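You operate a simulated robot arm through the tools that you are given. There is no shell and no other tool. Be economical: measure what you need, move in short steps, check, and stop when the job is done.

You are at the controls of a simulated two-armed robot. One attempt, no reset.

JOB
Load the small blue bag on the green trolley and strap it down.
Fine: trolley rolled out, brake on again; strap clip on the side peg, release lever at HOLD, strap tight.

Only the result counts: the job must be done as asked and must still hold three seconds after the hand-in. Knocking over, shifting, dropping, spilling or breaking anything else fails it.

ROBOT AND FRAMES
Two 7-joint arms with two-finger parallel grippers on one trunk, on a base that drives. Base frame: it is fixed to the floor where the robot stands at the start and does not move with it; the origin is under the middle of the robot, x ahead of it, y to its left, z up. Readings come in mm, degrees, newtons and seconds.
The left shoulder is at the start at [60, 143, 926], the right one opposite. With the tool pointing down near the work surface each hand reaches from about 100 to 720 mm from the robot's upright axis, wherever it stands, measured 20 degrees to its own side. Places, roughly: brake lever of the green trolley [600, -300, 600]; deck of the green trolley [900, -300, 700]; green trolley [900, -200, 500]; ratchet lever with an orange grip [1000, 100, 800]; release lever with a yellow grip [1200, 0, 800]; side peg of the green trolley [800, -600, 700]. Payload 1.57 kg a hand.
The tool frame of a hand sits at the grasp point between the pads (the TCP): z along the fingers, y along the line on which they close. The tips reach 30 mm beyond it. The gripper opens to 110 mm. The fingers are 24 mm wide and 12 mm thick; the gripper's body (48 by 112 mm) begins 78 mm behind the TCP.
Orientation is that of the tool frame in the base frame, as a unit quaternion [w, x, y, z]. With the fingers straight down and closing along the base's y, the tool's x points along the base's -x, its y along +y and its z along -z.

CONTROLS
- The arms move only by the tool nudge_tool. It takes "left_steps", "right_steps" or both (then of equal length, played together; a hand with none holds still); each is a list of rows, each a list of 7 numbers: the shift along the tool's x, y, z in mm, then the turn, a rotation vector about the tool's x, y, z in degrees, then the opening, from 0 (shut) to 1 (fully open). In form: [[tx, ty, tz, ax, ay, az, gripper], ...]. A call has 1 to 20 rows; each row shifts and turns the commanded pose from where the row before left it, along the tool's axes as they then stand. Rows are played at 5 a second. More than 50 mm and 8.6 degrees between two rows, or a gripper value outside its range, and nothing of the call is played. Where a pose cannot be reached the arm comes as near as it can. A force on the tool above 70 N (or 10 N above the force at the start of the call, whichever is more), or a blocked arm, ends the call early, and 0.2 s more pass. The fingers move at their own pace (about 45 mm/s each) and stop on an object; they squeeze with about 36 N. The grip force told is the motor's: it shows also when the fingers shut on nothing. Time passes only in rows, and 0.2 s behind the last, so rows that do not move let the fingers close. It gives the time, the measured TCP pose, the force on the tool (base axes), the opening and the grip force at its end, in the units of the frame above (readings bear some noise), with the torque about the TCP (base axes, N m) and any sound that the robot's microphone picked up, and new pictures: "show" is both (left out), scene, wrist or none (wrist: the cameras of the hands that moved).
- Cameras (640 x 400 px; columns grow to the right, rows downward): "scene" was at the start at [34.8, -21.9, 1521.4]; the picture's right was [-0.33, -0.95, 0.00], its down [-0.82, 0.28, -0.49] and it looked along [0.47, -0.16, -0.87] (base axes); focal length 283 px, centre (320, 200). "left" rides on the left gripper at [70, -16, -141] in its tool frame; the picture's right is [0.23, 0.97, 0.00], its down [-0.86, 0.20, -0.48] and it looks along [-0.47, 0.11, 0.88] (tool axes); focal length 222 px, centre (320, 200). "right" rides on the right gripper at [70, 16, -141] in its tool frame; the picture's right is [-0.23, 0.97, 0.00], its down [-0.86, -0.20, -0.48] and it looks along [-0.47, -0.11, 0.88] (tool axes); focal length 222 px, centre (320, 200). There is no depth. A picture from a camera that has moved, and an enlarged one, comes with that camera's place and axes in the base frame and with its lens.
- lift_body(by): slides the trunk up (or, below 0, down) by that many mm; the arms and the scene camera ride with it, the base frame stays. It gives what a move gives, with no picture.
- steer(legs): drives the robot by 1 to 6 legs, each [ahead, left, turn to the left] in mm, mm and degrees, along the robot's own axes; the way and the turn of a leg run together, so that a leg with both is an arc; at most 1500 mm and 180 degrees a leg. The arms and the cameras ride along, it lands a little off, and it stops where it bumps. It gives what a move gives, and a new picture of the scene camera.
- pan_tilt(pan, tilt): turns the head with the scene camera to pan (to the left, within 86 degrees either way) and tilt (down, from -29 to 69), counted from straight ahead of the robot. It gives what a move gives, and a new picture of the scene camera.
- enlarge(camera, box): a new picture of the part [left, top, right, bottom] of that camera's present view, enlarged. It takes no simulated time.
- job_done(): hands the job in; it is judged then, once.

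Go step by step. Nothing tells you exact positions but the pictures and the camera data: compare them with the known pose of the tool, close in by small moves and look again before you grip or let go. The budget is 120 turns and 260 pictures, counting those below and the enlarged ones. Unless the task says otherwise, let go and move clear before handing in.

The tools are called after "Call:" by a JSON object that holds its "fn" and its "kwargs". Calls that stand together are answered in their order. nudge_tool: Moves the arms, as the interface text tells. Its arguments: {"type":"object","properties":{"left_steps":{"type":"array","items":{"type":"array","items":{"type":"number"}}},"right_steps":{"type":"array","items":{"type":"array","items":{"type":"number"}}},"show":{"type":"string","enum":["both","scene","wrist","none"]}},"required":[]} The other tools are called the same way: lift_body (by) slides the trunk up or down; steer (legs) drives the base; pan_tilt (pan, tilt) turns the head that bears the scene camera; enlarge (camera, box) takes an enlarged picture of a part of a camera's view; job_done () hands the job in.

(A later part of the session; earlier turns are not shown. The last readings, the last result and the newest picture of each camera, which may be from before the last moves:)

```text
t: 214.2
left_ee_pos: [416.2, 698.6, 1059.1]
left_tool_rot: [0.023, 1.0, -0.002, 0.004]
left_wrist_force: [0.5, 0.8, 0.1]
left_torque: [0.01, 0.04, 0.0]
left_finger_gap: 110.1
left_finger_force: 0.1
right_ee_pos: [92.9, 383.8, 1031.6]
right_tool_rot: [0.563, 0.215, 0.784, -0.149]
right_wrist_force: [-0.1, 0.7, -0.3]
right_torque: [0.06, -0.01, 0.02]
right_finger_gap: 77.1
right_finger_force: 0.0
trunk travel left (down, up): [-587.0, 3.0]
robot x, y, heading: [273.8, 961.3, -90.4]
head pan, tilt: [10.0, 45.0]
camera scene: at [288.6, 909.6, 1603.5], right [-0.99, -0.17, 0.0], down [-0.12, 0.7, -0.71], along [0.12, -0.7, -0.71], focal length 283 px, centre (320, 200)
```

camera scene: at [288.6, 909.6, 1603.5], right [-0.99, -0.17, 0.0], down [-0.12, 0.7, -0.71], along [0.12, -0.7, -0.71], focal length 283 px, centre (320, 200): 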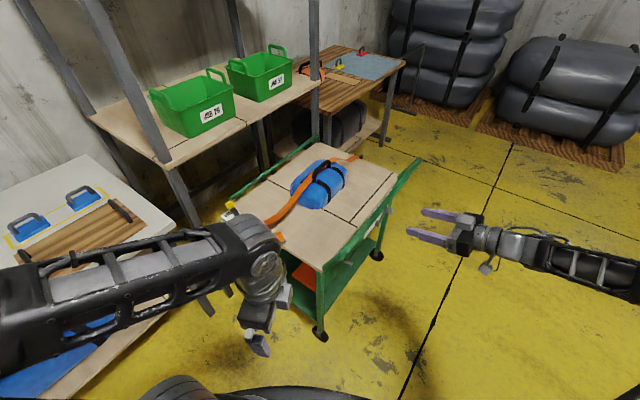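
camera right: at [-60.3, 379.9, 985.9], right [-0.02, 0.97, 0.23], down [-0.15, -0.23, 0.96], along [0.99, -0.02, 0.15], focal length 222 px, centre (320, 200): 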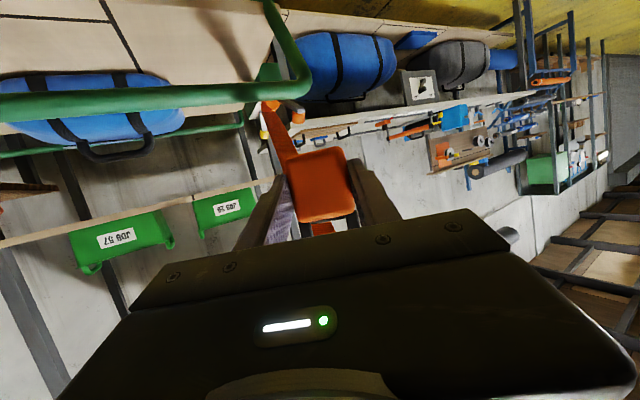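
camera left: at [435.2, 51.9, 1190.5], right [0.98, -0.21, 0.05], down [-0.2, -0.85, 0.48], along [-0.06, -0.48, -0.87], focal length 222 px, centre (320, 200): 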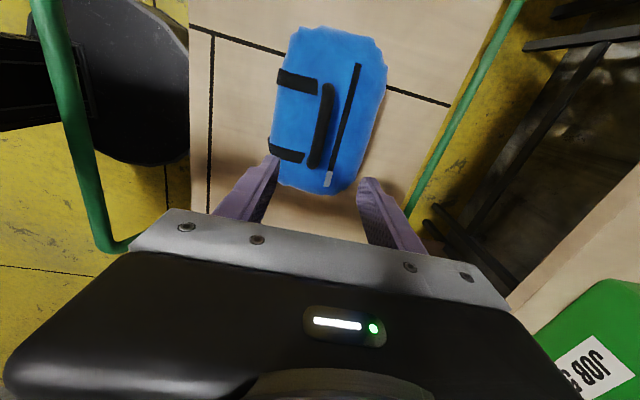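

The left arm blocks the view; I slide the base left so the box is straight ahead.

Call:
{"fn": "steer", "kwargs": {"legs": [[0, 330, 0]]}}

Call:
{"fn": "pan_tilt", "kwargs": {"pan": 0, "tilt": 50}}

Call:
{"fn": "enlarge", "kwargs": {"camera": "scene", "box": [240, 120, 400, 240]}}

```text
t: 216.4
left_ee_pos: [743.2, 696.7, 1058.0]
left_tool_rot: [0.023, 1.0, -0.004, 0.003]
left_wrist_force: [0.1, -0.3, 0.6]
left_torque: [0.01, 0.03, 0.04]
left_finger_gap: 109.9
left_finger_force: 0.1
right_ee_pos: [420.6, 382.8, 1031.7]
right_tool_rot: [0.563, 0.216, 0.784, -0.151]
right_wrist_force: [-0.1, 0.9, -0.3]
right_torque: [0.04, -0.02, -0.02]
right_finger_gap: 77.0
right_finger_force: 0.1
trunk travel left (down, up): [-587.0, 3.0]
robot x, y, heading: [595.5, 956.6, -90.4]
head pan, tilt: [10.0, 45.0]
camera scene: at [616.9, 907.1, 1603.4], right [-0.99, -0.16, 0.0], down [-0.12, 0.7, -0.71], along [0.12, -0.7, -0.71], focal length 283 px, centre (320, 200)
```

scene: 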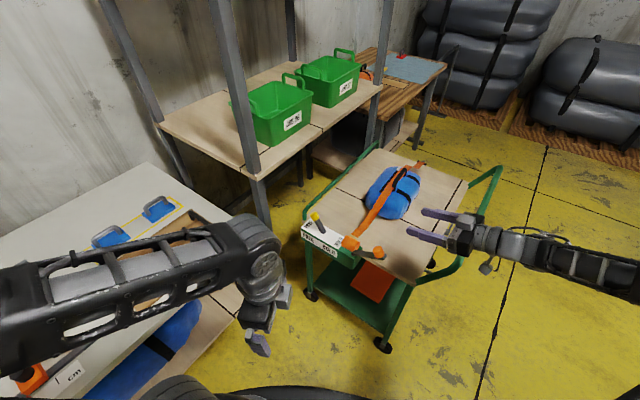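

```text
t: 217.1
left_ee_pos: [742.2, 696.0, 1058.3]
left_tool_rot: [0.022, 1.0, -0.004, 0.004]
left_wrist_force: [1.1, 0.7, 0.1]
left_torque: [0.03, 0.01, 0.0]
left_finger_gap: 110.0
left_finger_force: 0.1
right_ee_pos: [419.6, 382.4, 1032.0]
right_tool_rot: [0.563, 0.216, 0.783, -0.15]
right_wrist_force: [0.7, -0.4, -0.2]
right_torque: [0.05, 0.02, -0.02]
right_finger_gap: 77.0
right_finger_force: 0.1
trunk travel left (down, up): [-587.0, 3.0]
robot x, y, heading: [601.4, 958.4, -90.6]
head pan, tilt: [0.0, 50.0]
camera scene: at [601.5, 910.3, 1596.6], right [-1.0, 0.01, 0.0], down [0.01, 0.77, -0.64], along [-0.01, -0.64, -0.77], focal length 283 px, centre (320, 200)
```

scene: 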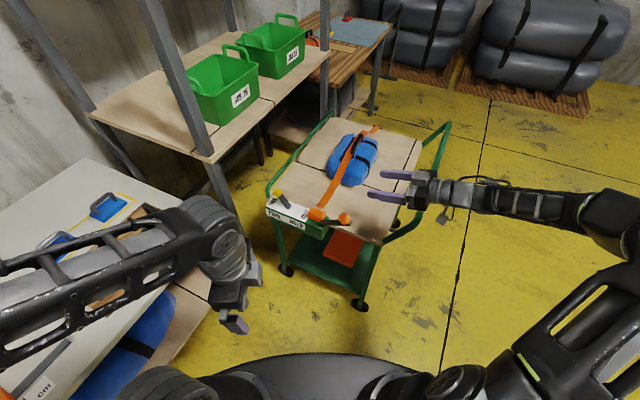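

```text
3.33 times, centred on (320, 180) of scene
camera zoom: at [601.5, 910.3, 1596.6], right [-1.0, 0.01, 0.0], down [0.01, 0.77, -0.64], along [-0.01, -0.64, -0.77], focal length 944 px, centre (320, 267)
```

zoom: 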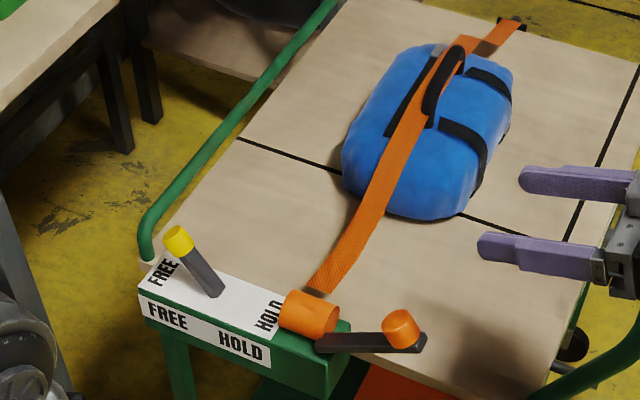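

Clear view: the yellow release lever leans to FREE (top at about [746,236,839]); the ratchet arm with orange grip points frontward (grip at about [517,362,852]). I zoom in on both.

Call:
{"fn": "enlarge", "kwargs": {"camera": "scene", "box": [300, 190, 370, 240]}}

Call:
{"fn": "enlarge", "kwargs": {"camera": "scene", "box": [255, 175, 325, 225]}}

```text
8.00 times, centred on (335, 215) of scene
camera zoom: at [601.5, 910.3, 1596.6], right [-1.0, 0.01, 0.0], down [0.01, 0.77, -0.64], along [-0.01, -0.64, -0.77], focal length 2265 px, centre (200, 80)
```

zoom: 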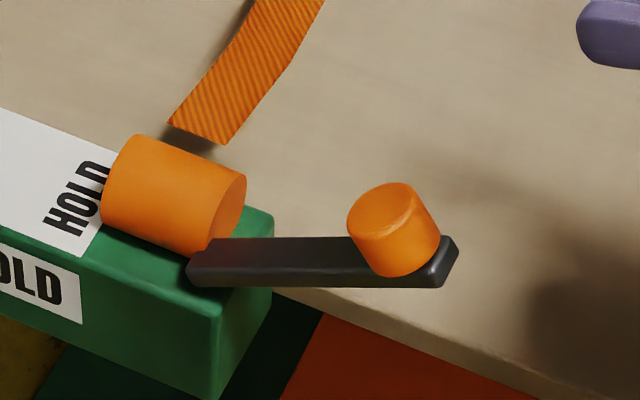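

```text
8.00 times, centred on (290, 200) of scene
camera zoom: at [601.5, 910.3, 1596.6], right [-1.0, 0.01, 0.0], down [0.01, 0.77, -0.64], along [-0.01, -0.64, -0.77], focal length 2265 px, centre (560, 200)
```

zoom: 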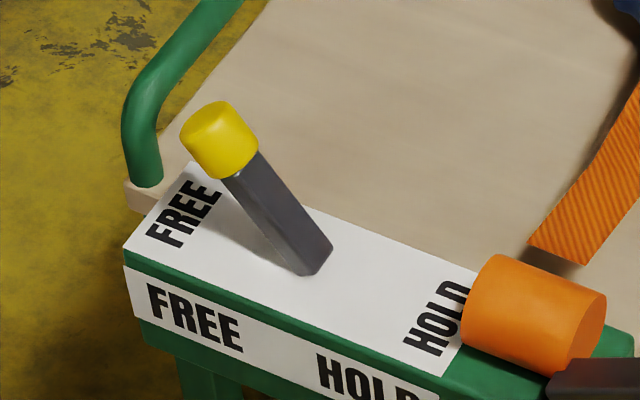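

I check the right wrist camera for another angle on the ratchet.

Call:
{"fn": "enlarge", "kwargs": {"camera": "right", "box": [0, 0, 640, 400]}}

Call:
{"fn": "enlarge", "kwargs": {"camera": "left", "box": [0, 0, 640, 400]}}

```text
1.00 times, centred on (320, 200) of right
camera zoom: at [291.6, 473.7, 1011.7], right [0.56, 0.8, 0.22], down [-0.26, -0.09, 0.96], along [0.79, -0.59, 0.16], focal length 222 px, centre (320, 200)
```

zoom: 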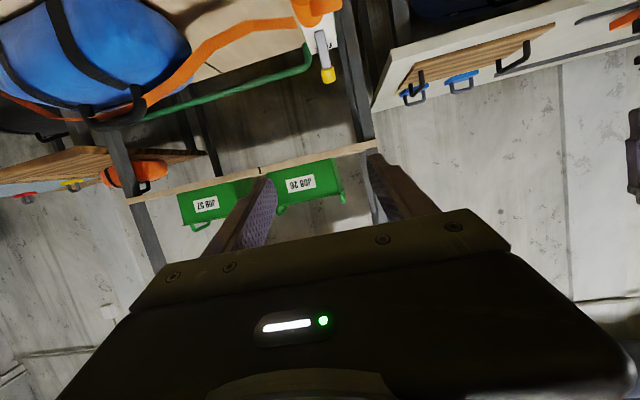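

```text
1.00 times, centred on (320, 200) of left
camera zoom: at [811.4, 717.7, 1199.3], right [0.22, -0.97, 0.05], down [-0.86, -0.17, 0.48], along [-0.46, -0.15, -0.88], focal length 222 px, centre (320, 200)
```

zoom: 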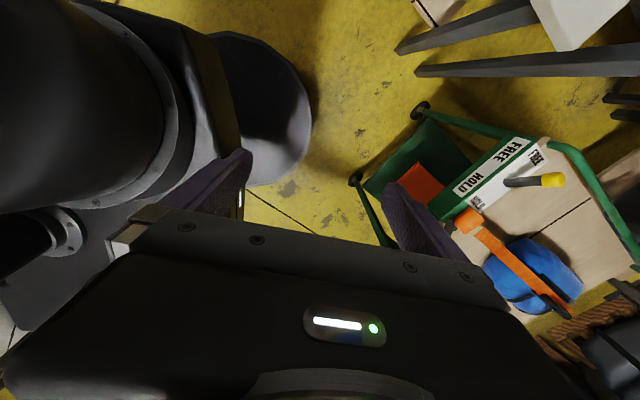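

I shift the left hand 120 mm to the right so its camera sees the ratchet unobstructed from above.

Call:
{"fn": "nudge_tool", "kwargs": {"left_steps": [[-40, 0, 0, 0, 0, 0, 1], [-40, 0, 0, 0, 0, 0, 1], [-40, 0, 0, 0, 0, 0, 1]], "show": "none"}}

Call:
{"fn": "enlarge", "kwargs": {"camera": "left", "box": [360, 20, 640, 220]}}

```text
t: 217.9
left_ee_pos: [621.5, 697.5, 1058.3]
left_tool_rot: [0.023, 1.0, -0.003, 0.004]
left_wrist_force: [-1.2, 0.0, 0.3]
left_torque: [-0.03, -0.02, 0.01]
left_finger_gap: 109.8
left_finger_force: 0.1
right_ee_pos: [418.2, 381.4, 1030.2]
right_tool_rot: [0.563, 0.216, 0.784, -0.149]
right_wrist_force: [-0.4, 0.7, 0.5]
right_torque: [-0.02, 0.0, 0.05]
right_finger_gap: 76.7
right_finger_force: 0.0
trunk travel left (down, up): [-587.0, 3.0]
robot x, y, heading: [598.2, 958.0, -90.5]
head pan, tilt: [0.0, 50.0]
```

```text
2.00 times, centred on (500, 120) of left
camera zoom: at [690.1, 718.4, 1199.8], right [0.22, -0.97, 0.05], down [-0.86, -0.17, 0.48], along [-0.46, -0.15, -0.88], focal length 444 px, centre (-40, 360)
```

zoom: 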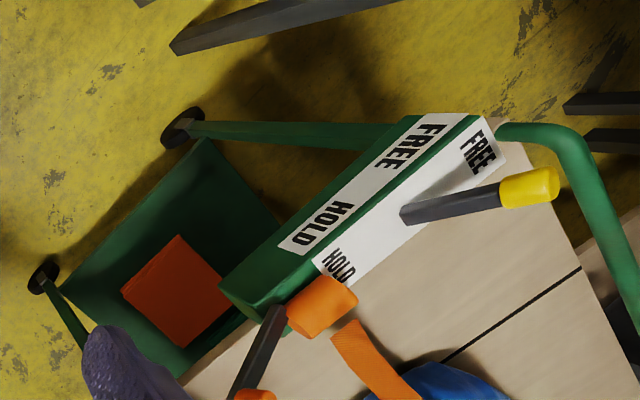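

I shift a bit more to see the whole ratchet arm from above.

Call:
{"fn": "nudge_tool", "kwargs": {"left_steps": [[-40, 0, 0, 0, 0, 0, 1], [-40, 0, 0, 0, 0, 0, 1], [-40, 0, 0, 0, 0, 0, 1], [-20, 0, 0, 0, 0, 0, 1]], "show": "none"}}

Call:
{"fn": "enlarge", "kwargs": {"camera": "left", "box": [400, 40, 540, 200]}}

```text
t: 218.9
left_ee_pos: [483.4, 697.4, 1056.6]
left_tool_rot: [0.024, 1.0, -0.004, 0.004]
left_wrist_force: [-0.4, 0.1, 0.1]
left_torque: [-0.01, 0.05, -0.01]
left_finger_gap: 110.2
left_finger_force: 0.1
right_ee_pos: [419.3, 382.1, 1030.7]
right_tool_rot: [0.562, 0.216, 0.784, -0.15]
right_wrist_force: [0.5, 0.1, -0.3]
right_torque: [0.0, -0.05, 0.01]
right_finger_gap: 77.0
right_finger_force: 0.1
trunk travel left (down, up): [-587.0, 3.0]
robot x, y, heading: [598.3, 957.0, -90.7]
head pan, tilt: [0.0, 50.0]
```

```text
2.50 times, centred on (470, 120) of left
camera zoom: at [552.1, 719.3, 1197.7], right [0.22, -0.97, 0.05], down [-0.86, -0.17, 0.48], along [-0.46, -0.15, -0.88], focal length 555 px, centre (-55, 400)
```

zoom: 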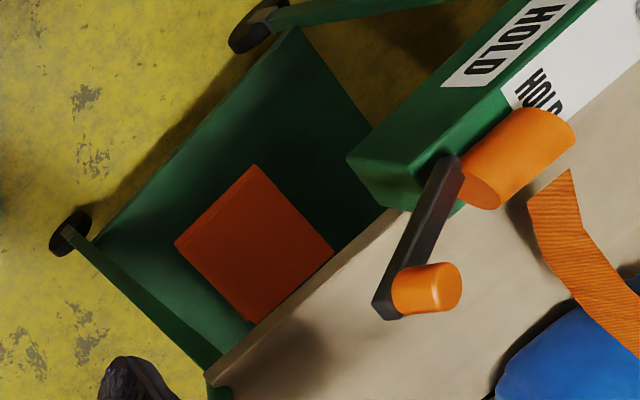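

I bring the left hand's camera closer over the ratchet for a precise look.

Call:
{"fn": "nudge_tool", "kwargs": {"left_steps": [[17, 41, 14, 0, 0, 0, 0], [17, 41, 14, 0, 0, 0, 0], [17, 41, 14, 0, 0, 0, 0], [17, 41, 14, 0, 0, 0, 0], [17, 41, 14, 0, 0, 0, 0], [17, 41, 14, 0, 0, 0, 0], [17, 41, 14, 0, 0, 0, 0], [17, 41, 14, 0, 0, 0, 0]]}}

```text
t: 220.7
left_ee_pos: [617.8, 364.0, 958.8]
left_tool_rot: [0.023, 1.0, -0.004, 0.003]
left_wrist_force: [-1.5, -0.3, 0.8]
left_torque: [0.03, 0.03, 0.0]
left_finger_gap: 0.0
left_finger_force: 21.3
right_ee_pos: [419.5, 380.9, 1031.0]
right_tool_rot: [0.563, 0.216, 0.784, -0.15]
right_wrist_force: [-0.1, 0.1, -0.2]
right_torque: [-0.02, 0.02, 0.03]
right_finger_gap: 77.0
right_finger_force: 0.0
trunk travel left (down, up): [-587.0, 3.0]
robot x, y, heading: [597.9, 957.4, -90.5]
head pan, tilt: [0.0, 50.0]
camera scene: at [601.8, 909.0, 1596.5], right [-1.0, 0.01, 0.0], down [0.01, 0.77, -0.64], along [-0.01, -0.64, -0.77], focal length 283 px, centre (320, 200)
camera left: at [686.1, 385.2, 1100.0], right [0.22, -0.97, 0.05], down [-0.86, -0.17, 0.48], along [-0.46, -0.15, -0.88], focal length 222 px, centre (320, 200)
```

scene: 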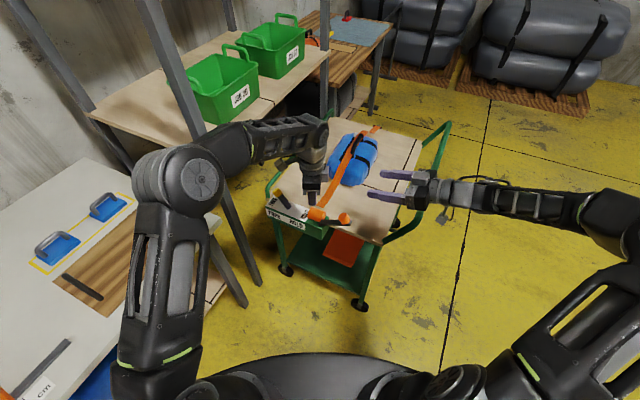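
left: 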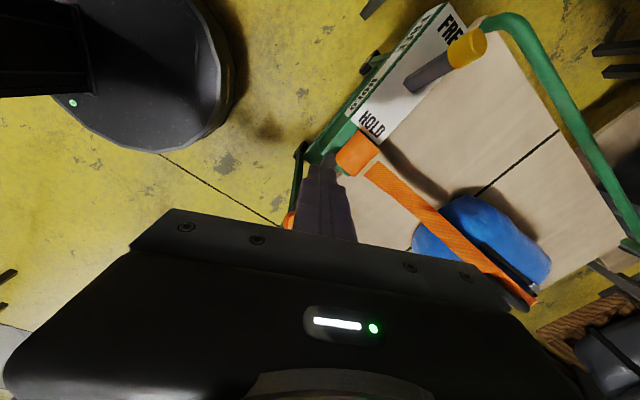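

The left hand sits over the box already. I'll set the release lever first: drive 130 mm closer, then place the closed fingers behind the yellow grip (on its FREE side).

Call:
{"fn": "steer", "kwargs": {"legs": [[130, 0, 0]]}}

Call:
{"fn": "nudge_tool", "kwargs": {"left_steps": [[40, 3, 0, 0, 0, 0, 0], [40, 3, 0, 0, 0, 0, 0], [40, 3, 0, 0, 0, 0, 0], [43, 6, 0, 0, 0, 0, 0]]}}

```text
t: 222.0
left_ee_pos: [616.1, 233.0, 958.9]
left_tool_rot: [0.023, 1.0, -0.003, 0.004]
left_wrist_force: [-0.1, -0.4, 0.1]
left_torque: [0.04, 0.03, 0.0]
left_finger_gap: 0.0
left_finger_force: 21.5
right_ee_pos: [419.0, 250.2, 1031.3]
right_tool_rot: [0.563, 0.216, 0.784, -0.149]
right_wrist_force: [1.0, -1.0, -0.2]
right_torque: [0.0, -0.06, 0.01]
right_finger_gap: 77.0
right_finger_force: 0.0
trunk travel left (down, up): [-587.0, 3.0]
robot x, y, heading: [598.1, 827.4, -90.5]
head pan, tilt: [0.0, 50.0]
camera scene: at [600.4, 777.2, 1596.4], right [-1.0, 0.01, 0.0], down [0.01, 0.77, -0.64], along [0.0, -0.64, -0.77], focal length 283 px, centre (320, 200)
```

scene: 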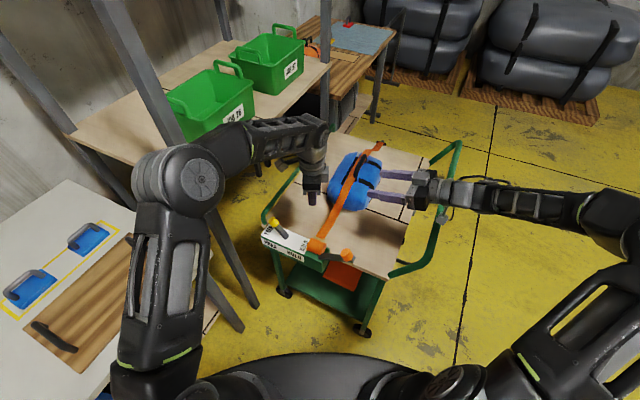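

```text
t: 223.0
left_ee_pos: [778.7, 219.0, 963.9]
left_tool_rot: [0.022, 1.0, -0.004, 0.003]
left_wrist_force: [-0.7, -0.7, -0.4]
left_torque: [0.01, 0.0, 0.03]
left_finger_gap: 0.2
left_finger_force: 21.3
right_ee_pos: [419.8, 251.2, 1031.1]
right_tool_rot: [0.562, 0.215, 0.784, -0.15]
right_wrist_force: [-1.0, 0.4, 0.6]
right_torque: [-0.01, 0.0, -0.06]
right_finger_gap: 76.9
right_finger_force: 0.0
trunk travel left (down, up): [-587.0, 3.0]
robot x, y, heading: [603.0, 831.7, -90.3]
head pan, tilt: [0.0, 50.0]
camera scene: at [601.4, 779.2, 1596.5], right [-1.0, 0.01, 0.0], down [0.01, 0.77, -0.64], along [-0.01, -0.64, -0.77], focal length 283 px, centre (320, 200)
camera left: at [848.1, 240.1, 1104.7], right [0.22, -0.97, 0.05], down [-0.86, -0.17, 0.48], along [-0.46, -0.15, -0.88], focal length 222 px, centre (320, 200)
```

scene: 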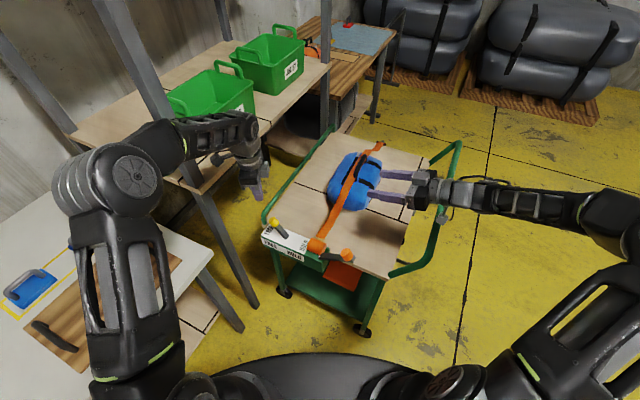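
left: 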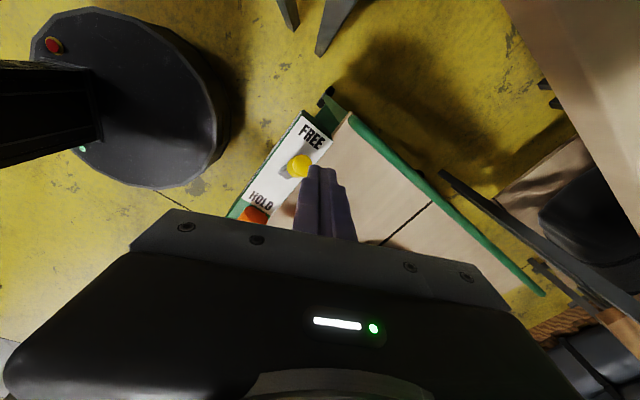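

Lined up just behind the yellow grip. I add a bit of clearance and descend.

Call:
{"fn": "nudge_tool", "kwargs": {"left_steps": [[12, 5, 0, 0, 0, 0, 0], [0, 0, 30, 0, 0, 0, 0], [0, 0, 30, 0, 0, 0, 0], [0, 0, 30, 0, 0, 0, 0], [0, 0, 28, 0, 0, 0, 0]]}}

Call:
{"fn": "enlarge", "kwargs": {"camera": "scene", "box": [220, 160, 360, 270]}}

```text
t: 224.2
left_ee_pos: [794.0, 207.9, 843.2]
left_tool_rot: [0.024, 1.0, -0.003, 0.003]
left_wrist_force: [0.1, 0.2, -0.6]
left_torque: [0.05, 0.02, 0.01]
left_finger_gap: 0.0
left_finger_force: 21.0
right_ee_pos: [419.6, 251.1, 1031.1]
right_tool_rot: [0.563, 0.215, 0.784, -0.15]
right_wrist_force: [0.3, -0.9, -0.4]
right_torque: [0.05, 0.01, 0.01]
right_finger_gap: 77.2
right_finger_force: 0.0
trunk travel left (down, up): [-587.0, 3.0]
robot x, y, heading: [597.6, 826.4, -90.4]
head pan, tilt: [0.0, 50.0]
camera scene: at [600.7, 778.8, 1596.5], right [-1.0, 0.01, 0.0], down [0.01, 0.77, -0.64], along [-0.01, -0.64, -0.77], focal length 283 px, centre (320, 200)
camera left: at [863.2, 229.4, 985.2], right [0.22, -0.97, 0.05], down [-0.86, -0.17, 0.48], along [-0.46, -0.15, -0.88], focal length 222 px, centre (320, 200)
```

scene: 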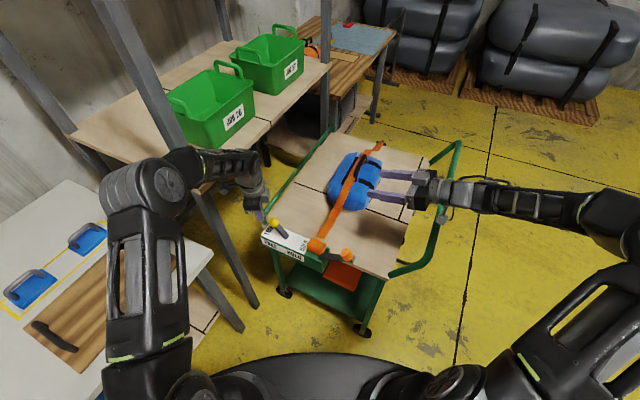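
left: 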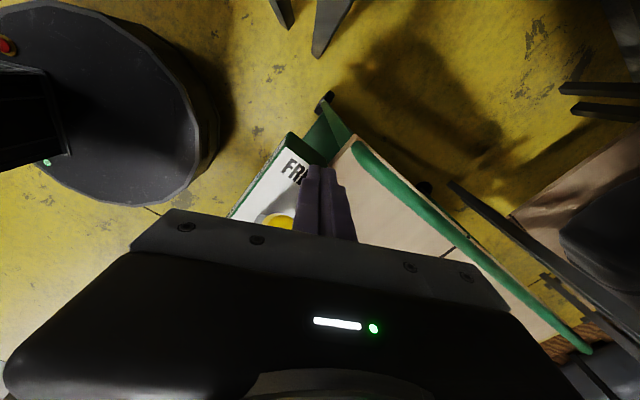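

```text
3.64 times, centred on (290, 215) of scene
camera zoom: at [600.7, 778.8, 1596.5], right [-1.0, 0.01, 0.0], down [0.01, 0.77, -0.64], along [-0.01, -0.64, -0.77], focal length 1030 px, centre (429, 146)
```

zoom: 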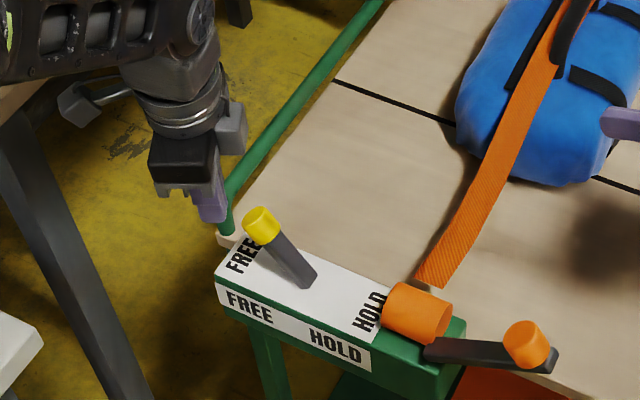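

The finger rod is right behind the yellow grip. I push it toward HOLD (trolley front) in small steps.

Call:
{"fn": "nudge_tool", "kwargs": {"left_steps": [[-10, -4.6, 0, 0, 0, 0, 0], [-10, -4.6, 0, 0, 0, 0, 0], [-10, -4.6, 0, 0, 0, 0, 0], [-10, -4.6, 0, 0, 0, 0, 0], [-10, -4.6, 0, 0, 0, 0, 0], [-10, -4.6, 0, 0, 0, 0, 0], [-10, -4.6, 0, 0, 0, 0, 0]], "show": "none"}}

Call:
{"fn": "enlarge", "kwargs": {"camera": "scene", "box": [220, 160, 360, 270]}}

```text
t: 225.8
left_ee_pos: [737.5, 236.6, 851.1]
left_tool_rot: [0.03, 1.0, 0.001, 0.009]
left_wrist_force: [15.4, 16.7, 36.5]
left_torque: [0.48, 0.57, -0.36]
left_finger_gap: 0.0
left_finger_force: 21.4
right_ee_pos: [421.0, 254.0, 1032.5]
right_tool_rot: [0.563, 0.213, 0.784, -0.15]
right_wrist_force: [0.4, -0.7, -0.5]
right_torque: [0.02, 0.01, 0.0]
right_finger_gap: 77.2
right_finger_force: 0.1
trunk travel left (down, up): [-587.0, 3.0]
robot x, y, heading: [598.8, 827.5, -90.1]
head pan, tilt: [0.0, 50.0]
stopped in row 7 (left hand): the force on the tool passed its limit (the readings are from after the stop); the commanded pose is now the measured one
```

```text
3.64 times, centred on (290, 215) of scene
camera zoom: at [602.5, 784.6, 1596.5], right [-1.0, 0.01, 0.0], down [0.0, 0.76, -0.65], along [0.0, -0.65, -0.76], focal length 1030 px, centre (429, 146)
```

zoom: 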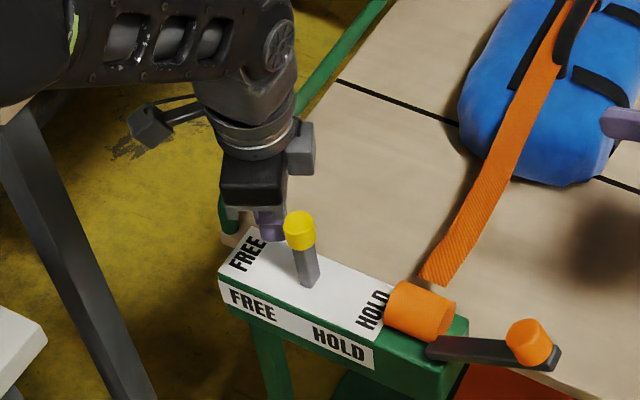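

The lever moved part way, then the force limit tripped with an upward load. I raise a little and continue in finer steps.

Call:
{"fn": "nudge_tool", "kwargs": {"left_steps": [[4, 2, 0, 0, 0, 0, 0], [0, 0, -10, 0, 0, 0, 0], [-7, -3.2, 0, 0, 0, 0, 0], [-7, -3.2, 0, 0, 0, 0, 0], [-7, -3.2, 0, 0, 0, 0, 0], [-7, -3.2, 0, 0, 0, 0, 0]], "show": "none"}}

Call:
{"fn": "enlarge", "kwargs": {"camera": "scene", "box": [220, 160, 360, 270]}}

```text
t: 227.2
left_ee_pos: [706.7, 245.5, 856.5]
left_tool_rot: [0.029, 1.0, -0.001, 0.005]
left_wrist_force: [0.5, 0.5, -0.4]
left_torque: [-0.01, -0.01, -0.04]
left_finger_gap: 0.0
left_finger_force: 20.9
right_ee_pos: [419.6, 250.7, 1030.2]
right_tool_rot: [0.563, 0.215, 0.784, -0.15]
right_wrist_force: [-1.1, -0.8, 0.6]
right_torque: [0.01, 0.01, -0.02]
right_finger_gap: 76.9
right_finger_force: 0.0
trunk travel left (down, up): [-587.0, 3.0]
robot x, y, heading: [598.2, 826.6, -90.6]
head pan, tilt: [0.0, 50.0]
```

```text
3.64 times, centred on (290, 215) of scene
camera zoom: at [600.6, 779.5, 1596.5], right [-1.0, 0.01, 0.0], down [0.01, 0.77, -0.64], along [0.0, -0.64, -0.77], focal length 1030 px, centre (429, 146)
```

zoom: 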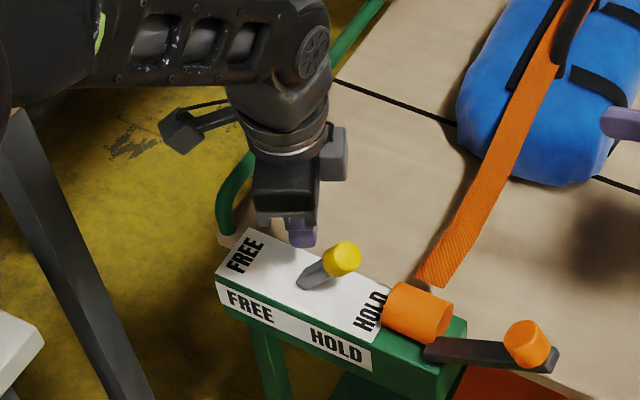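

The lever snapped over to HOLD. I push a bit more to confirm it is at its stop.

Call:
{"fn": "nudge_tool", "kwargs": {"left_steps": [[-8, -3.7, 4, 0, 0, 0, 0], [-8, -3.7, 4, 0, 0, 0, 0], [-8, -3.7, 4, 0, 0, 0, 0], [-8, -3.7, 0, 0, 0, 0, 0]], "show": "none"}}

Call:
{"fn": "enlarge", "kwargs": {"camera": "scene", "box": [240, 180, 360, 270]}}

```text
t: 228.1
left_ee_pos: [696.6, 249.7, 847.7]
left_tool_rot: [0.035, 0.999, 0.007, 0.016]
left_wrist_force: [12.1, -1.8, 6.5]
left_torque: [0.02, -0.27, -0.11]
left_finger_gap: 0.0
left_finger_force: 21.7
right_ee_pos: [421.7, 249.2, 1030.1]
right_tool_rot: [0.563, 0.213, 0.785, -0.148]
right_wrist_force: [-0.8, 0.4, 0.1]
right_torque: [-0.01, -0.03, 0.03]
right_finger_gap: 76.8
right_finger_force: 0.0
trunk travel left (down, up): [-587.0, 3.0]
robot x, y, heading: [599.7, 825.5, -90.3]
head pan, tilt: [0.0, 50.0]
stopped in row 4 (left hand): the force on the tool passed its limit (the readings are from after the stop); the commanded pose is now the measured one
```

```text
4.44 times, centred on (300, 225) of scene
camera zoom: at [600.8, 778.7, 1595.9], right [-1.0, 0.0, 0.0], down [0.0, 0.77, -0.64], along [0.0, -0.64, -0.77], focal length 1258 px, centre (409, 89)
```

zoom: 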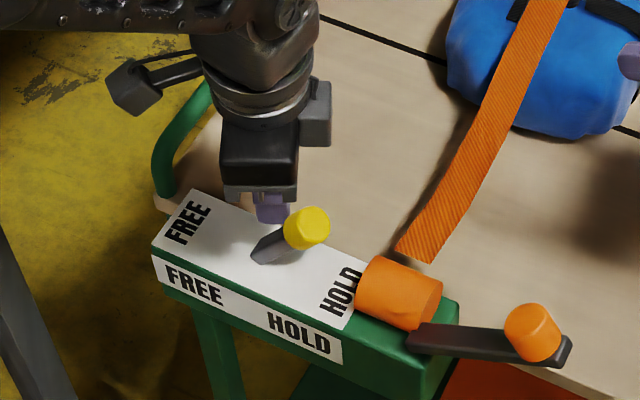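

HOLD is at its hard stop. The ratchet arm turns in the fore-aft vertical plane; its orange grip is near [516,364,850]. I withdraw the left hand, yaw it 25° so the fingers close across the arm's plane, and move above the grip.

Call:
{"fn": "nudge_tool", "kwargs": {"left_steps": [[8, 3.5, 0, 0, 0, 0, 0], [8, 3.5, -10, 0, 0, 0, 0], [0, 0, -40, 0, 0, 0, 0.3], [0, 0, -40, 0, 0, 8.3, 0.6], [0, 0, 0, 0, 0, 8.3, 0.6], [0, 0, 0, 0, 0, 8.3, 0.6]], "show": "scene"}}

```text
t: 229.5
left_ee_pos: [708.7, 248.8, 938.9]
left_tool_rot: [0.032, 0.977, -0.211, 0.021]
left_wrist_force: [0.8, 0.1, 0.8]
left_torque: [-0.02, 0.03, 0.0]
left_finger_gap: 65.8
left_finger_force: 0.0
right_ee_pos: [423.9, 249.9, 1032.0]
right_tool_rot: [0.563, 0.214, 0.784, -0.149]
right_wrist_force: [0.9, 0.1, 0.6]
right_torque: [0.0, -0.02, 0.0]
right_finger_gap: 76.9
right_finger_force: 0.0
trunk travel left (down, up): [-587.0, 3.0]
robot x, y, heading: [600.3, 826.7, -90.1]
head pan, tilt: [0.0, 50.0]
camera scene: at [601.9, 779.4, 1596.5], right [-1.0, 0.0, 0.0], down [0.0, 0.77, -0.64], along [0.0, -0.64, -0.77], focal length 283 px, centre (320, 200)
```

scene: 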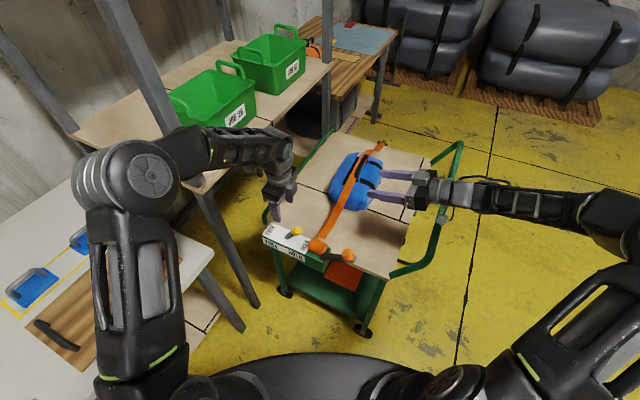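

I move over the orange grip.

Call:
{"fn": "nudge_tool", "kwargs": {"left_steps": [[-44.6, -4.8, 0, 0, 0, 0, 0.6], [-44.6, -4.8, 0, 0, 0, 0, 0.6], [-44.6, -4.8, 0, 0, 0, 0, 0.6], [-44.6, -4.8, 0, 0, 0, 0, 0.6], [-44.6, -4.8, 0, 0, 0, 0, 0.6]]}}

Call:
{"fn": "enlarge", "kwargs": {"camera": "scene", "box": [270, 170, 410, 280]}}

```text
t: 230.7
left_ee_pos: [514.3, 363.6, 925.2]
left_tool_rot: [0.032, 0.977, -0.211, 0.021]
left_wrist_force: [0.5, 0.1, 0.0]
left_torque: [0.02, 0.02, 0.0]
left_finger_gap: 66.0
left_finger_force: 0.2
right_ee_pos: [420.9, 249.6, 1030.8]
right_tool_rot: [0.563, 0.215, 0.784, -0.149]
right_wrist_force: [-0.5, 0.4, -0.4]
right_torque: [0.02, -0.02, 0.0]
right_finger_gap: 77.1
right_finger_force: 0.0
trunk travel left (down, up): [-587.0, 3.0]
robot x, y, heading: [597.3, 828.7, -90.3]
head pan, tilt: [0.0, 50.0]
camera scene: at [600.8, 779.7, 1596.5], right [-1.0, 0.0, 0.0], down [0.0, 0.77, -0.64], along [0.0, -0.64, -0.77], focal length 283 px, centre (320, 200)
camera left: at [581.2, 360.0, 1069.8], right [-0.2, -0.98, 0.06], down [-0.87, 0.2, 0.44], along [-0.45, 0.03, -0.9], focal length 222 px, centre (320, 200)
```

scene: 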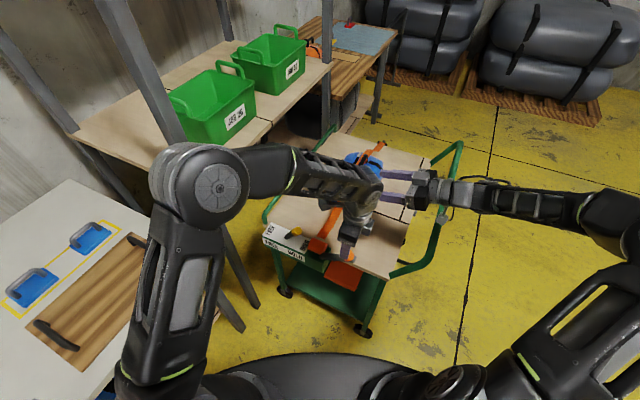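
left: 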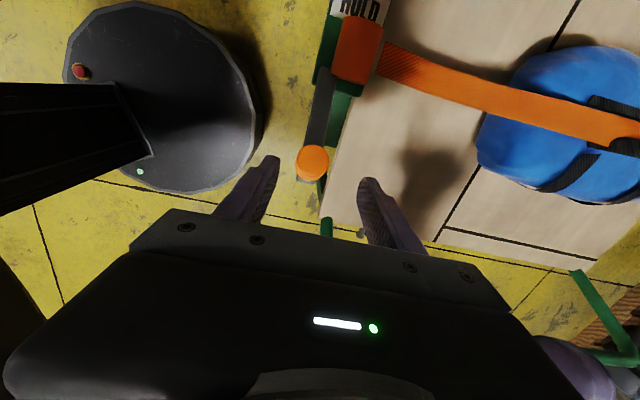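

```text
3.64 times, centred on (340, 225) of scene
camera zoom: at [600.8, 779.7, 1596.5], right [-1.0, 0.0, 0.0], down [0.0, 0.77, -0.64], along [0.0, -0.64, -0.77], focal length 1030 px, centre (247, 109)
```

zoom: 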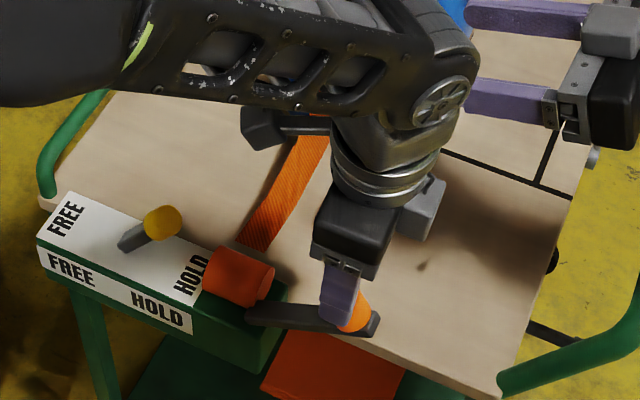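

The grip lies right under the fingers, and the arm clearly lies in the fore-aft plane. I descend to straddle it and close.

Call:
{"fn": "nudge_tool", "kwargs": {"left_steps": [[0, -2, 20, 0, 0, 0, 0.6], [0, -2, 20, 0, 0, 0, 0.6], [0, 0, 20, 0, 0, 0, 0.6], [0, 0, 4, 0, 0, 0, 0], [0, 0, 0, 0, 0, 0, 0], [0, 0, 0, 0, 0, 0, 0], [0, 0, 0, 0, 0, 0, 0]], "show": "wrist"}}

Call:
{"fn": "enlarge", "kwargs": {"camera": "scene", "box": [270, 170, 410, 280]}}

```text
t: 232.3
left_ee_pos: [518.9, 367.6, 862.9]
left_tool_rot: [0.029, 0.977, -0.211, 0.022]
left_wrist_force: [10.3, 25.6, 0.0]
left_torque: [1.03, -0.19, -0.39]
left_finger_gap: 32.9
left_finger_force: 31.8
right_ee_pos: [422.6, 252.6, 1032.5]
right_tool_rot: [0.562, 0.213, 0.785, -0.15]
right_wrist_force: [-0.1, 0.1, 0.0]
right_torque: [0.0, 0.01, 0.04]
right_finger_gap: 77.0
right_finger_force: 0.0
trunk travel left (down, up): [-587.0, 3.0]
robot x, y, heading: [599.2, 827.1, -90.0]
head pan, tilt: [0.0, 50.0]
camera left: at [584.8, 361.8, 1005.4], right [-0.2, -0.98, 0.06], down [-0.88, 0.2, 0.44], along [-0.44, 0.03, -0.9], focal length 222 px, centre (320, 200)
```

left: 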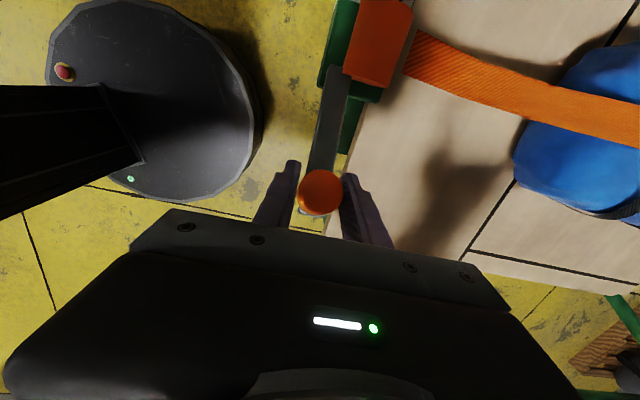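

```text
3.64 times, centred on (340, 225) of scene
camera zoom: at [603.2, 782.7, 1596.6], right [-1.0, 0.0, 0.0], down [0.0, 0.76, -0.64], along [0.0, -0.64, -0.76], focal length 1030 px, centre (247, 109)
```

zoom: 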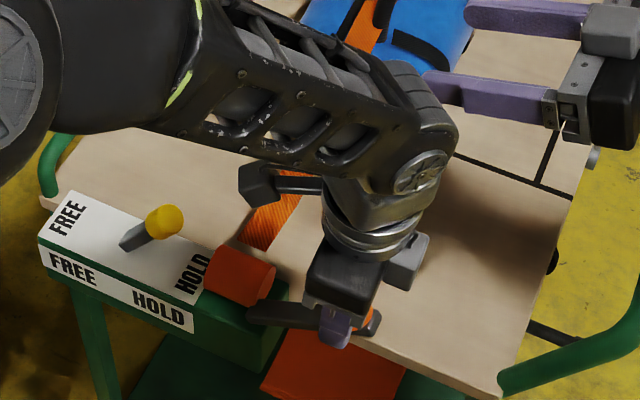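

The grip is held. I crank the ratchet arm up along its arc (pivot near A=398, z=793), listening for clicks.

Call:
{"fn": "nudge_tool", "kwargs": {"left_steps": [[0, -4, 0, 0, 0, 0, 0], [9, 0, -10.5, 0, 0, 0, 0], [10.4, 0, -9.3, 0, 0, 0, 0], [11.6, 0, -7.8, 0, 0, 0, 0]], "show": "none"}}

Call:
{"fn": "enlarge", "kwargs": {"camera": "left", "box": [200, 0, 520, 240]}}

```text
t: 233.3
left_ee_pos: [547.3, 352.7, 892.8]
left_tool_rot: [0.034, 0.977, -0.21, 0.02]
left_wrist_force: [0.5, -0.1, 0.6]
left_torque: [0.0, -0.06, 0.0]
left_finger_gap: 0.0
left_finger_force: 21.5
right_ee_pos: [422.8, 248.4, 1031.7]
right_tool_rot: [0.563, 0.213, 0.784, -0.148]
right_wrist_force: [0.8, 0.5, -0.3]
right_torque: [-0.02, 0.03, -0.03]
right_finger_gap: 76.8
right_finger_force: 0.0
trunk travel left (down, up): [-587.0, 3.0]
robot x, y, heading: [597.8, 823.4, -90.3]
head pan, tilt: [0.0, 50.0]
```

```text
1.67 times, centred on (360, 120) of left
camera zoom: at [614.1, 348.5, 1037.3], right [-0.19, -0.98, 0.07], down [-0.87, 0.2, 0.44], along [-0.45, 0.02, -0.89], focal length 370 px, centre (253, 333)
```

zoom: 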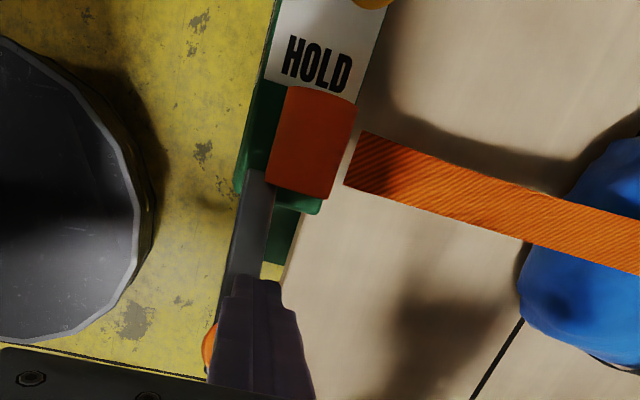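

The fingers slipped off the grip. To learn how the arm actually moves, I'll push the grip sideways gently with closed fingers and watch.

Call:
{"fn": "nudge_tool", "kwargs": {"left_steps": [[0, 0, -25, 0, 0, 0, 0], [-36, 28, 0, 0, 0, 0, 0], [0, 0, 25, 0, 0, 0, 0], [0, 0, 22, 0, 0, 0, 0]], "show": "wrist"}}

Call:
{"fn": "enlarge", "kwargs": {"camera": "scene", "box": [270, 170, 410, 280]}}

```text
t: 234.3
left_ee_pos: [500.9, 341.6, 867.6]
left_tool_rot: [0.033, 0.977, -0.212, 0.02]
left_wrist_force: [-1.0, -0.3, 0.5]
left_torque: [0.0, -0.02, 0.0]
left_finger_gap: 0.0
left_finger_force: 21.3
right_ee_pos: [421.8, 250.7, 1031.0]
right_tool_rot: [0.563, 0.214, 0.784, -0.149]
right_wrist_force: [0.4, -0.7, 0.8]
right_torque: [-0.05, -0.04, 0.02]
right_finger_gap: 77.0
right_finger_force: 0.1
trunk travel left (down, up): [-587.0, 3.0]
robot x, y, heading: [600.2, 823.8, -90.2]
head pan, tilt: [0.0, 50.0]
camera left: at [567.4, 337.9, 1011.9], right [-0.2, -0.98, 0.06], down [-0.87, 0.2, 0.44], along [-0.45, 0.03, -0.89], focal length 222 px, centre (320, 200)
```

left: 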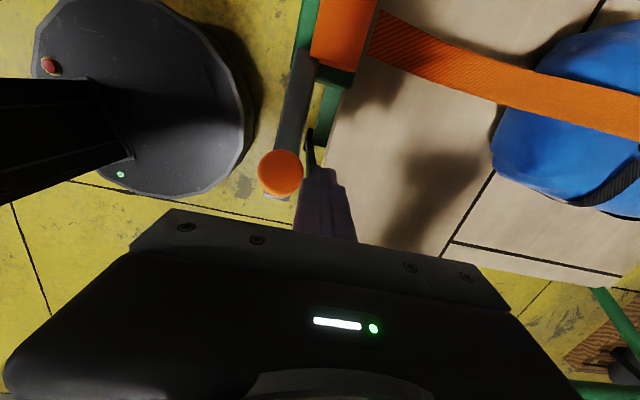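

```text
3.64 times, centred on (340, 225) of scene
camera zoom: at [601.0, 778.8, 1596.5], right [-1.0, 0.0, 0.0], down [0.0, 0.77, -0.64], along [0.0, -0.64, -0.77], focal length 1030 px, centre (247, 109)
```

zoom: 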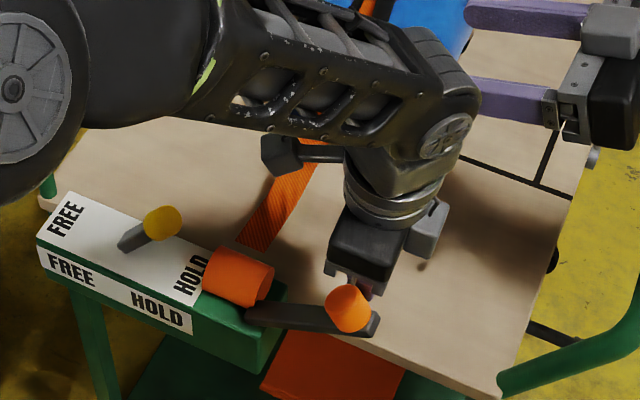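

The grip hasn't moved. I'll try the other direction: press down on top of it with closed fingers.

Call:
{"fn": "nudge_tool", "kwargs": {"left_steps": [[0, 0, -45, 0, 0, 0, 0], [2, -29, 0, 0, 0, 0, 0], [0, 0, 8, 0, 0, 0, 0], [0, 0, 8, 0, 0, 0, 0], [0, 0, 8, 0, 0, 0, 0], [0, 0, 8, 0, 0, 0, 0], [0, 0, 8, 0, 0, 0, 0], [0, 0, 8, 0, 0, 0, 0]], "show": "none"}}

Call:
{"fn": "enlarge", "kwargs": {"camera": "scene", "box": [270, 170, 410, 280]}}

```text
t: 236.1
left_ee_pos: [516.0, 369.6, 862.3]
left_tool_rot: [0.032, 0.977, -0.211, 0.02]
left_wrist_force: [-2.4, 2.0, 7.2]
left_torque: [0.17, 0.12, 0.03]
left_finger_gap: 0.0
left_finger_force: 21.4
right_ee_pos: [422.8, 249.6, 1030.4]
right_tool_rot: [0.563, 0.214, 0.785, -0.148]
right_wrist_force: [-0.4, 0.3, 0.5]
right_torque: [0.05, -0.03, -0.04]
right_finger_gap: 77.1
right_finger_force: 0.0
trunk travel left (down, up): [-587.0, 3.0]
robot x, y, heading: [600.6, 826.8, -90.1]
head pan, tilt: [0.0, 50.0]
```

```text
3.64 times, centred on (340, 225) of scene
camera zoom: at [601.6, 780.2, 1596.6], right [-1.0, 0.0, 0.0], down [0.0, 0.77, -0.64], along [0.0, -0.64, -0.77], focal length 1030 px, centre (247, 109)
```

zoom: 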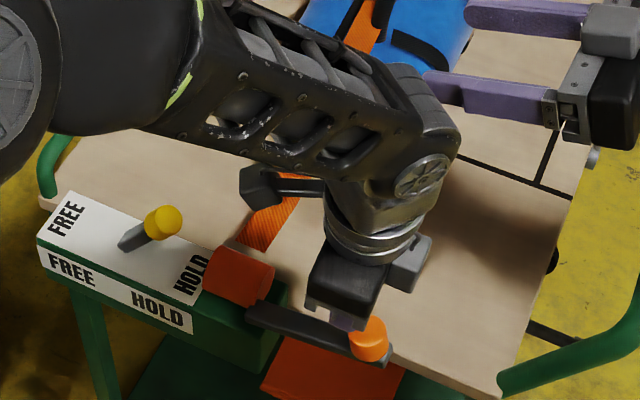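

The arm swings down with little force. I continue pressing down.

Call:
{"fn": "nudge_tool", "kwargs": {"left_steps": [[-3, 0, 10, 0, 0, 0, 0], [-3, 0, 10, 0, 0, 0, 0], [-2, 0, 10, 0, 0, 0, 0], [0, 0, 10, 0, 0, 0, 0], [0, 0, 10, 0, 0, 0, 0], [0, 0, 10, 0, 0, 0, 0]], "show": "none"}}

Call:
{"fn": "enlarge", "kwargs": {"camera": "scene", "box": [270, 170, 410, 280]}}

```text
t: 237.0
left_ee_pos: [511.2, 371.3, 843.7]
left_tool_rot: [0.037, 0.977, -0.21, 0.021]
left_wrist_force: [14.8, 23.0, 50.8]
left_torque: [1.22, -0.21, -0.22]
left_finger_gap: 0.1
left_finger_force: 21.8
right_ee_pos: [424.4, 254.7, 1035.3]
right_tool_rot: [0.562, 0.213, 0.785, -0.15]
right_wrist_force: [0.0, -0.4, 0.2]
right_torque: [0.0, -0.01, 0.03]
right_finger_gap: 76.9
right_finger_force: 0.0
trunk travel left (down, up): [-587.0, 3.0]
robot x, y, heading: [598.5, 832.7, -89.9]
head pan, tilt: [0.0, 50.0]
stopped in row 4 (left hand): the force on the tool passed its limit (the readings are from after the stop); the commanded pose is now the measured one
```

```text
3.64 times, centred on (340, 225) of scene
camera zoom: at [604.4, 784.8, 1597.3], right [-1.0, 0.0, 0.0], down [0.0, 0.76, -0.65], along [0.0, -0.65, -0.76], focal length 1030 px, centre (247, 109)
```

zoom: 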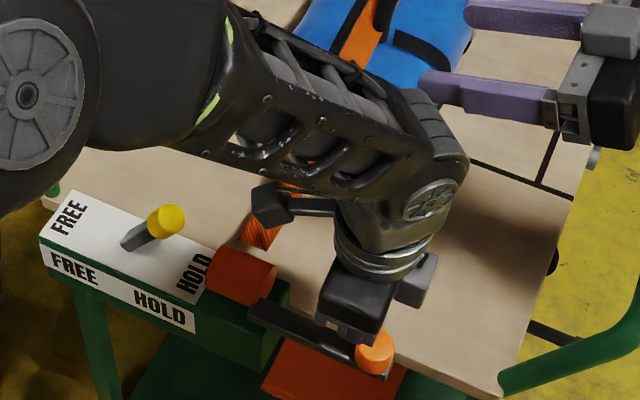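

The arm has a lower stop about here; the upward stroke seems to be the working stroke. I'll straddle the arm with a horizontal hand (fingers above and below) so I can pump it. First I back off and pitch the left hand.

Call:
{"fn": "nudge_tool", "kwargs": {"left_steps": [[0, 0, -30, 0, 0, 0, 0], [0, 0, -40, 0, 0, 0, 0], [0, -30, -30, 0, 0, 0, 0.5], [0, -40, -10, 0, 0, 0, 0.6]], "show": "none"}}

Call:
{"fn": "steer", "kwargs": {"legs": [[-90, 0, 0]]}}

Call:
{"fn": "nudge_tool", "kwargs": {"left_steps": [[0, 0, 0, -8.2, 0, 0, 0.6], [0, 0, 0, -8.2, 0, 0, 0.6], [0, 0, 0, -8.2, 0, 0, 0.6], [0, 0, 0, -8.2, 0, 0, 0.6], [0, 0, 0, -8.2, 0, 0, 0.6], [0, 0, 0, -8.2, 0, 0, 0.6], [0, 0, 0, -8.2, 0, 0, 0.6], [0, 0, 0, -8.2, 0, 0, 0.6], [0, 0, 0, -8.2, 0, 0, 0.6], [0, 0, 0, -8.2, 0, 0, 0.6], [0, 0, 0, -8, 0, 0, 0.6]]}}

```text
t: 238.0
left_ee_pos: [533.3, 442.2, 945.3]
left_tool_rot: [0.037, 0.977, -0.21, 0.019]
left_wrist_force: [-0.2, 0.0, -0.4]
left_torque: [0.0, 0.04, -0.02]
left_finger_gap: 47.8
left_finger_force: 0.1
right_ee_pos: [422.7, 251.9, 1031.8]
right_tool_rot: [0.564, 0.213, 0.784, -0.148]
right_wrist_force: [-0.4, -0.6, -0.1]
right_torque: [-0.02, -0.01, -0.01]
right_finger_gap: 77.2
right_finger_force: 0.0
trunk travel left (down, up): [-587.0, 3.0]
robot x, y, heading: [601.9, 826.1, -90.3]
head pan, tilt: [0.0, 50.0]
```

```text
t: 239.1
left_ee_pos: [533.7, 535.1, 944.5]
left_tool_rot: [0.036, 0.976, -0.212, 0.02]
left_wrist_force: [0.4, 0.5, 0.3]
left_torque: [-0.04, 0.0, 0.01]
left_finger_gap: 66.0
left_finger_force: 0.1
right_ee_pos: [423.2, 343.5, 1031.7]
right_tool_rot: [0.564, 0.212, 0.784, -0.148]
right_wrist_force: [-0.3, 0.5, 0.5]
right_torque: [0.02, 0.01, -0.03]
right_finger_gap: 77.2
right_finger_force: 0.0
trunk travel left (down, up): [-587.0, 3.0]
robot x, y, heading: [601.1, 917.9, -90.2]
head pan, tilt: [0.0, 50.0]
camera scene: at [602.2, 873.3, 1596.6], right [-1.0, 0.0, 0.0], down [0.0, 0.77, -0.64], along [0.0, -0.64, -0.77], focal length 283 px, centre (320, 200)
```

scene: 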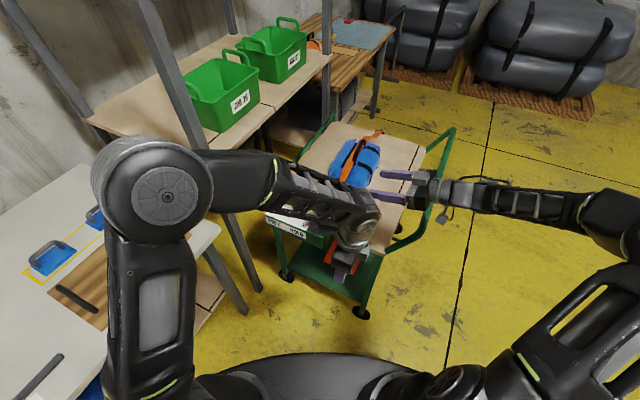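

```text
t: 241.3
left_ee_pos: [516.8, 519.7, 1004.0]
left_tool_rot: [0.679, 0.707, -0.107, -0.164]
left_wrist_force: [-0.8, 0.3, -0.5]
left_torque: [-0.06, -0.02, -0.01]
left_finger_gap: 65.7
left_finger_force: 0.0
left hand out of reach, approached as far as the arm can: row 6, 7
right_ee_pos: [422.3, 343.1, 1031.4]
right_tool_rot: [0.564, 0.213, 0.784, -0.148]
right_wrist_force: [0.2, -0.3, 0.5]
right_torque: [0.0, -0.05, -0.01]
right_finger_gap: 77.2
right_finger_force: 0.1
trunk travel left (down, up): [-587.0, 3.0]
robot x, y, heading: [603.6, 920.7, -90.4]
head pan, tilt: [0.0, 50.0]
stopped in row 11 (left hand): the arm was blocked; the commanded pose is now the measured one
camera scene: at [602.3, 870.8, 1596.6], right [-1.0, 0.0, 0.0], down [0.0, 0.77, -0.64], along [0.0, -0.64, -0.77], focal length 283 px, centre (320, 200)
camera left: at [632.5, 625.0, 985.9], right [0.28, -0.14, 0.95], down [-0.59, 0.75, 0.28], along [-0.75, -0.64, 0.13], focal length 222 px, centre (320, 200)
```

scene: 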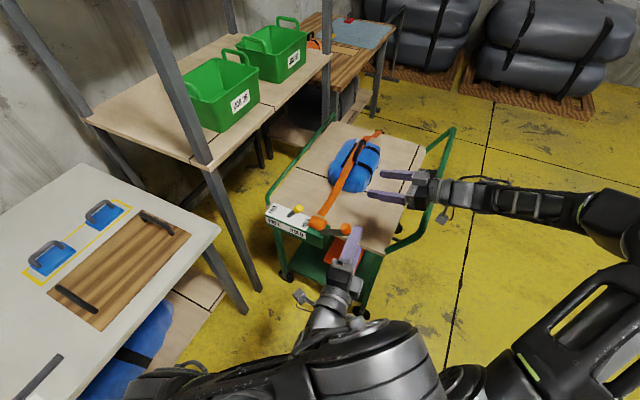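
left: 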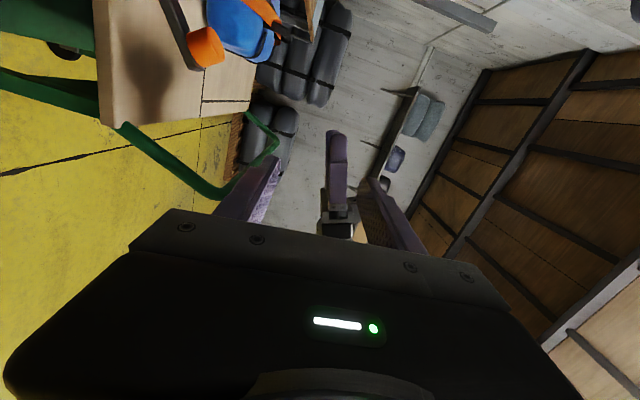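

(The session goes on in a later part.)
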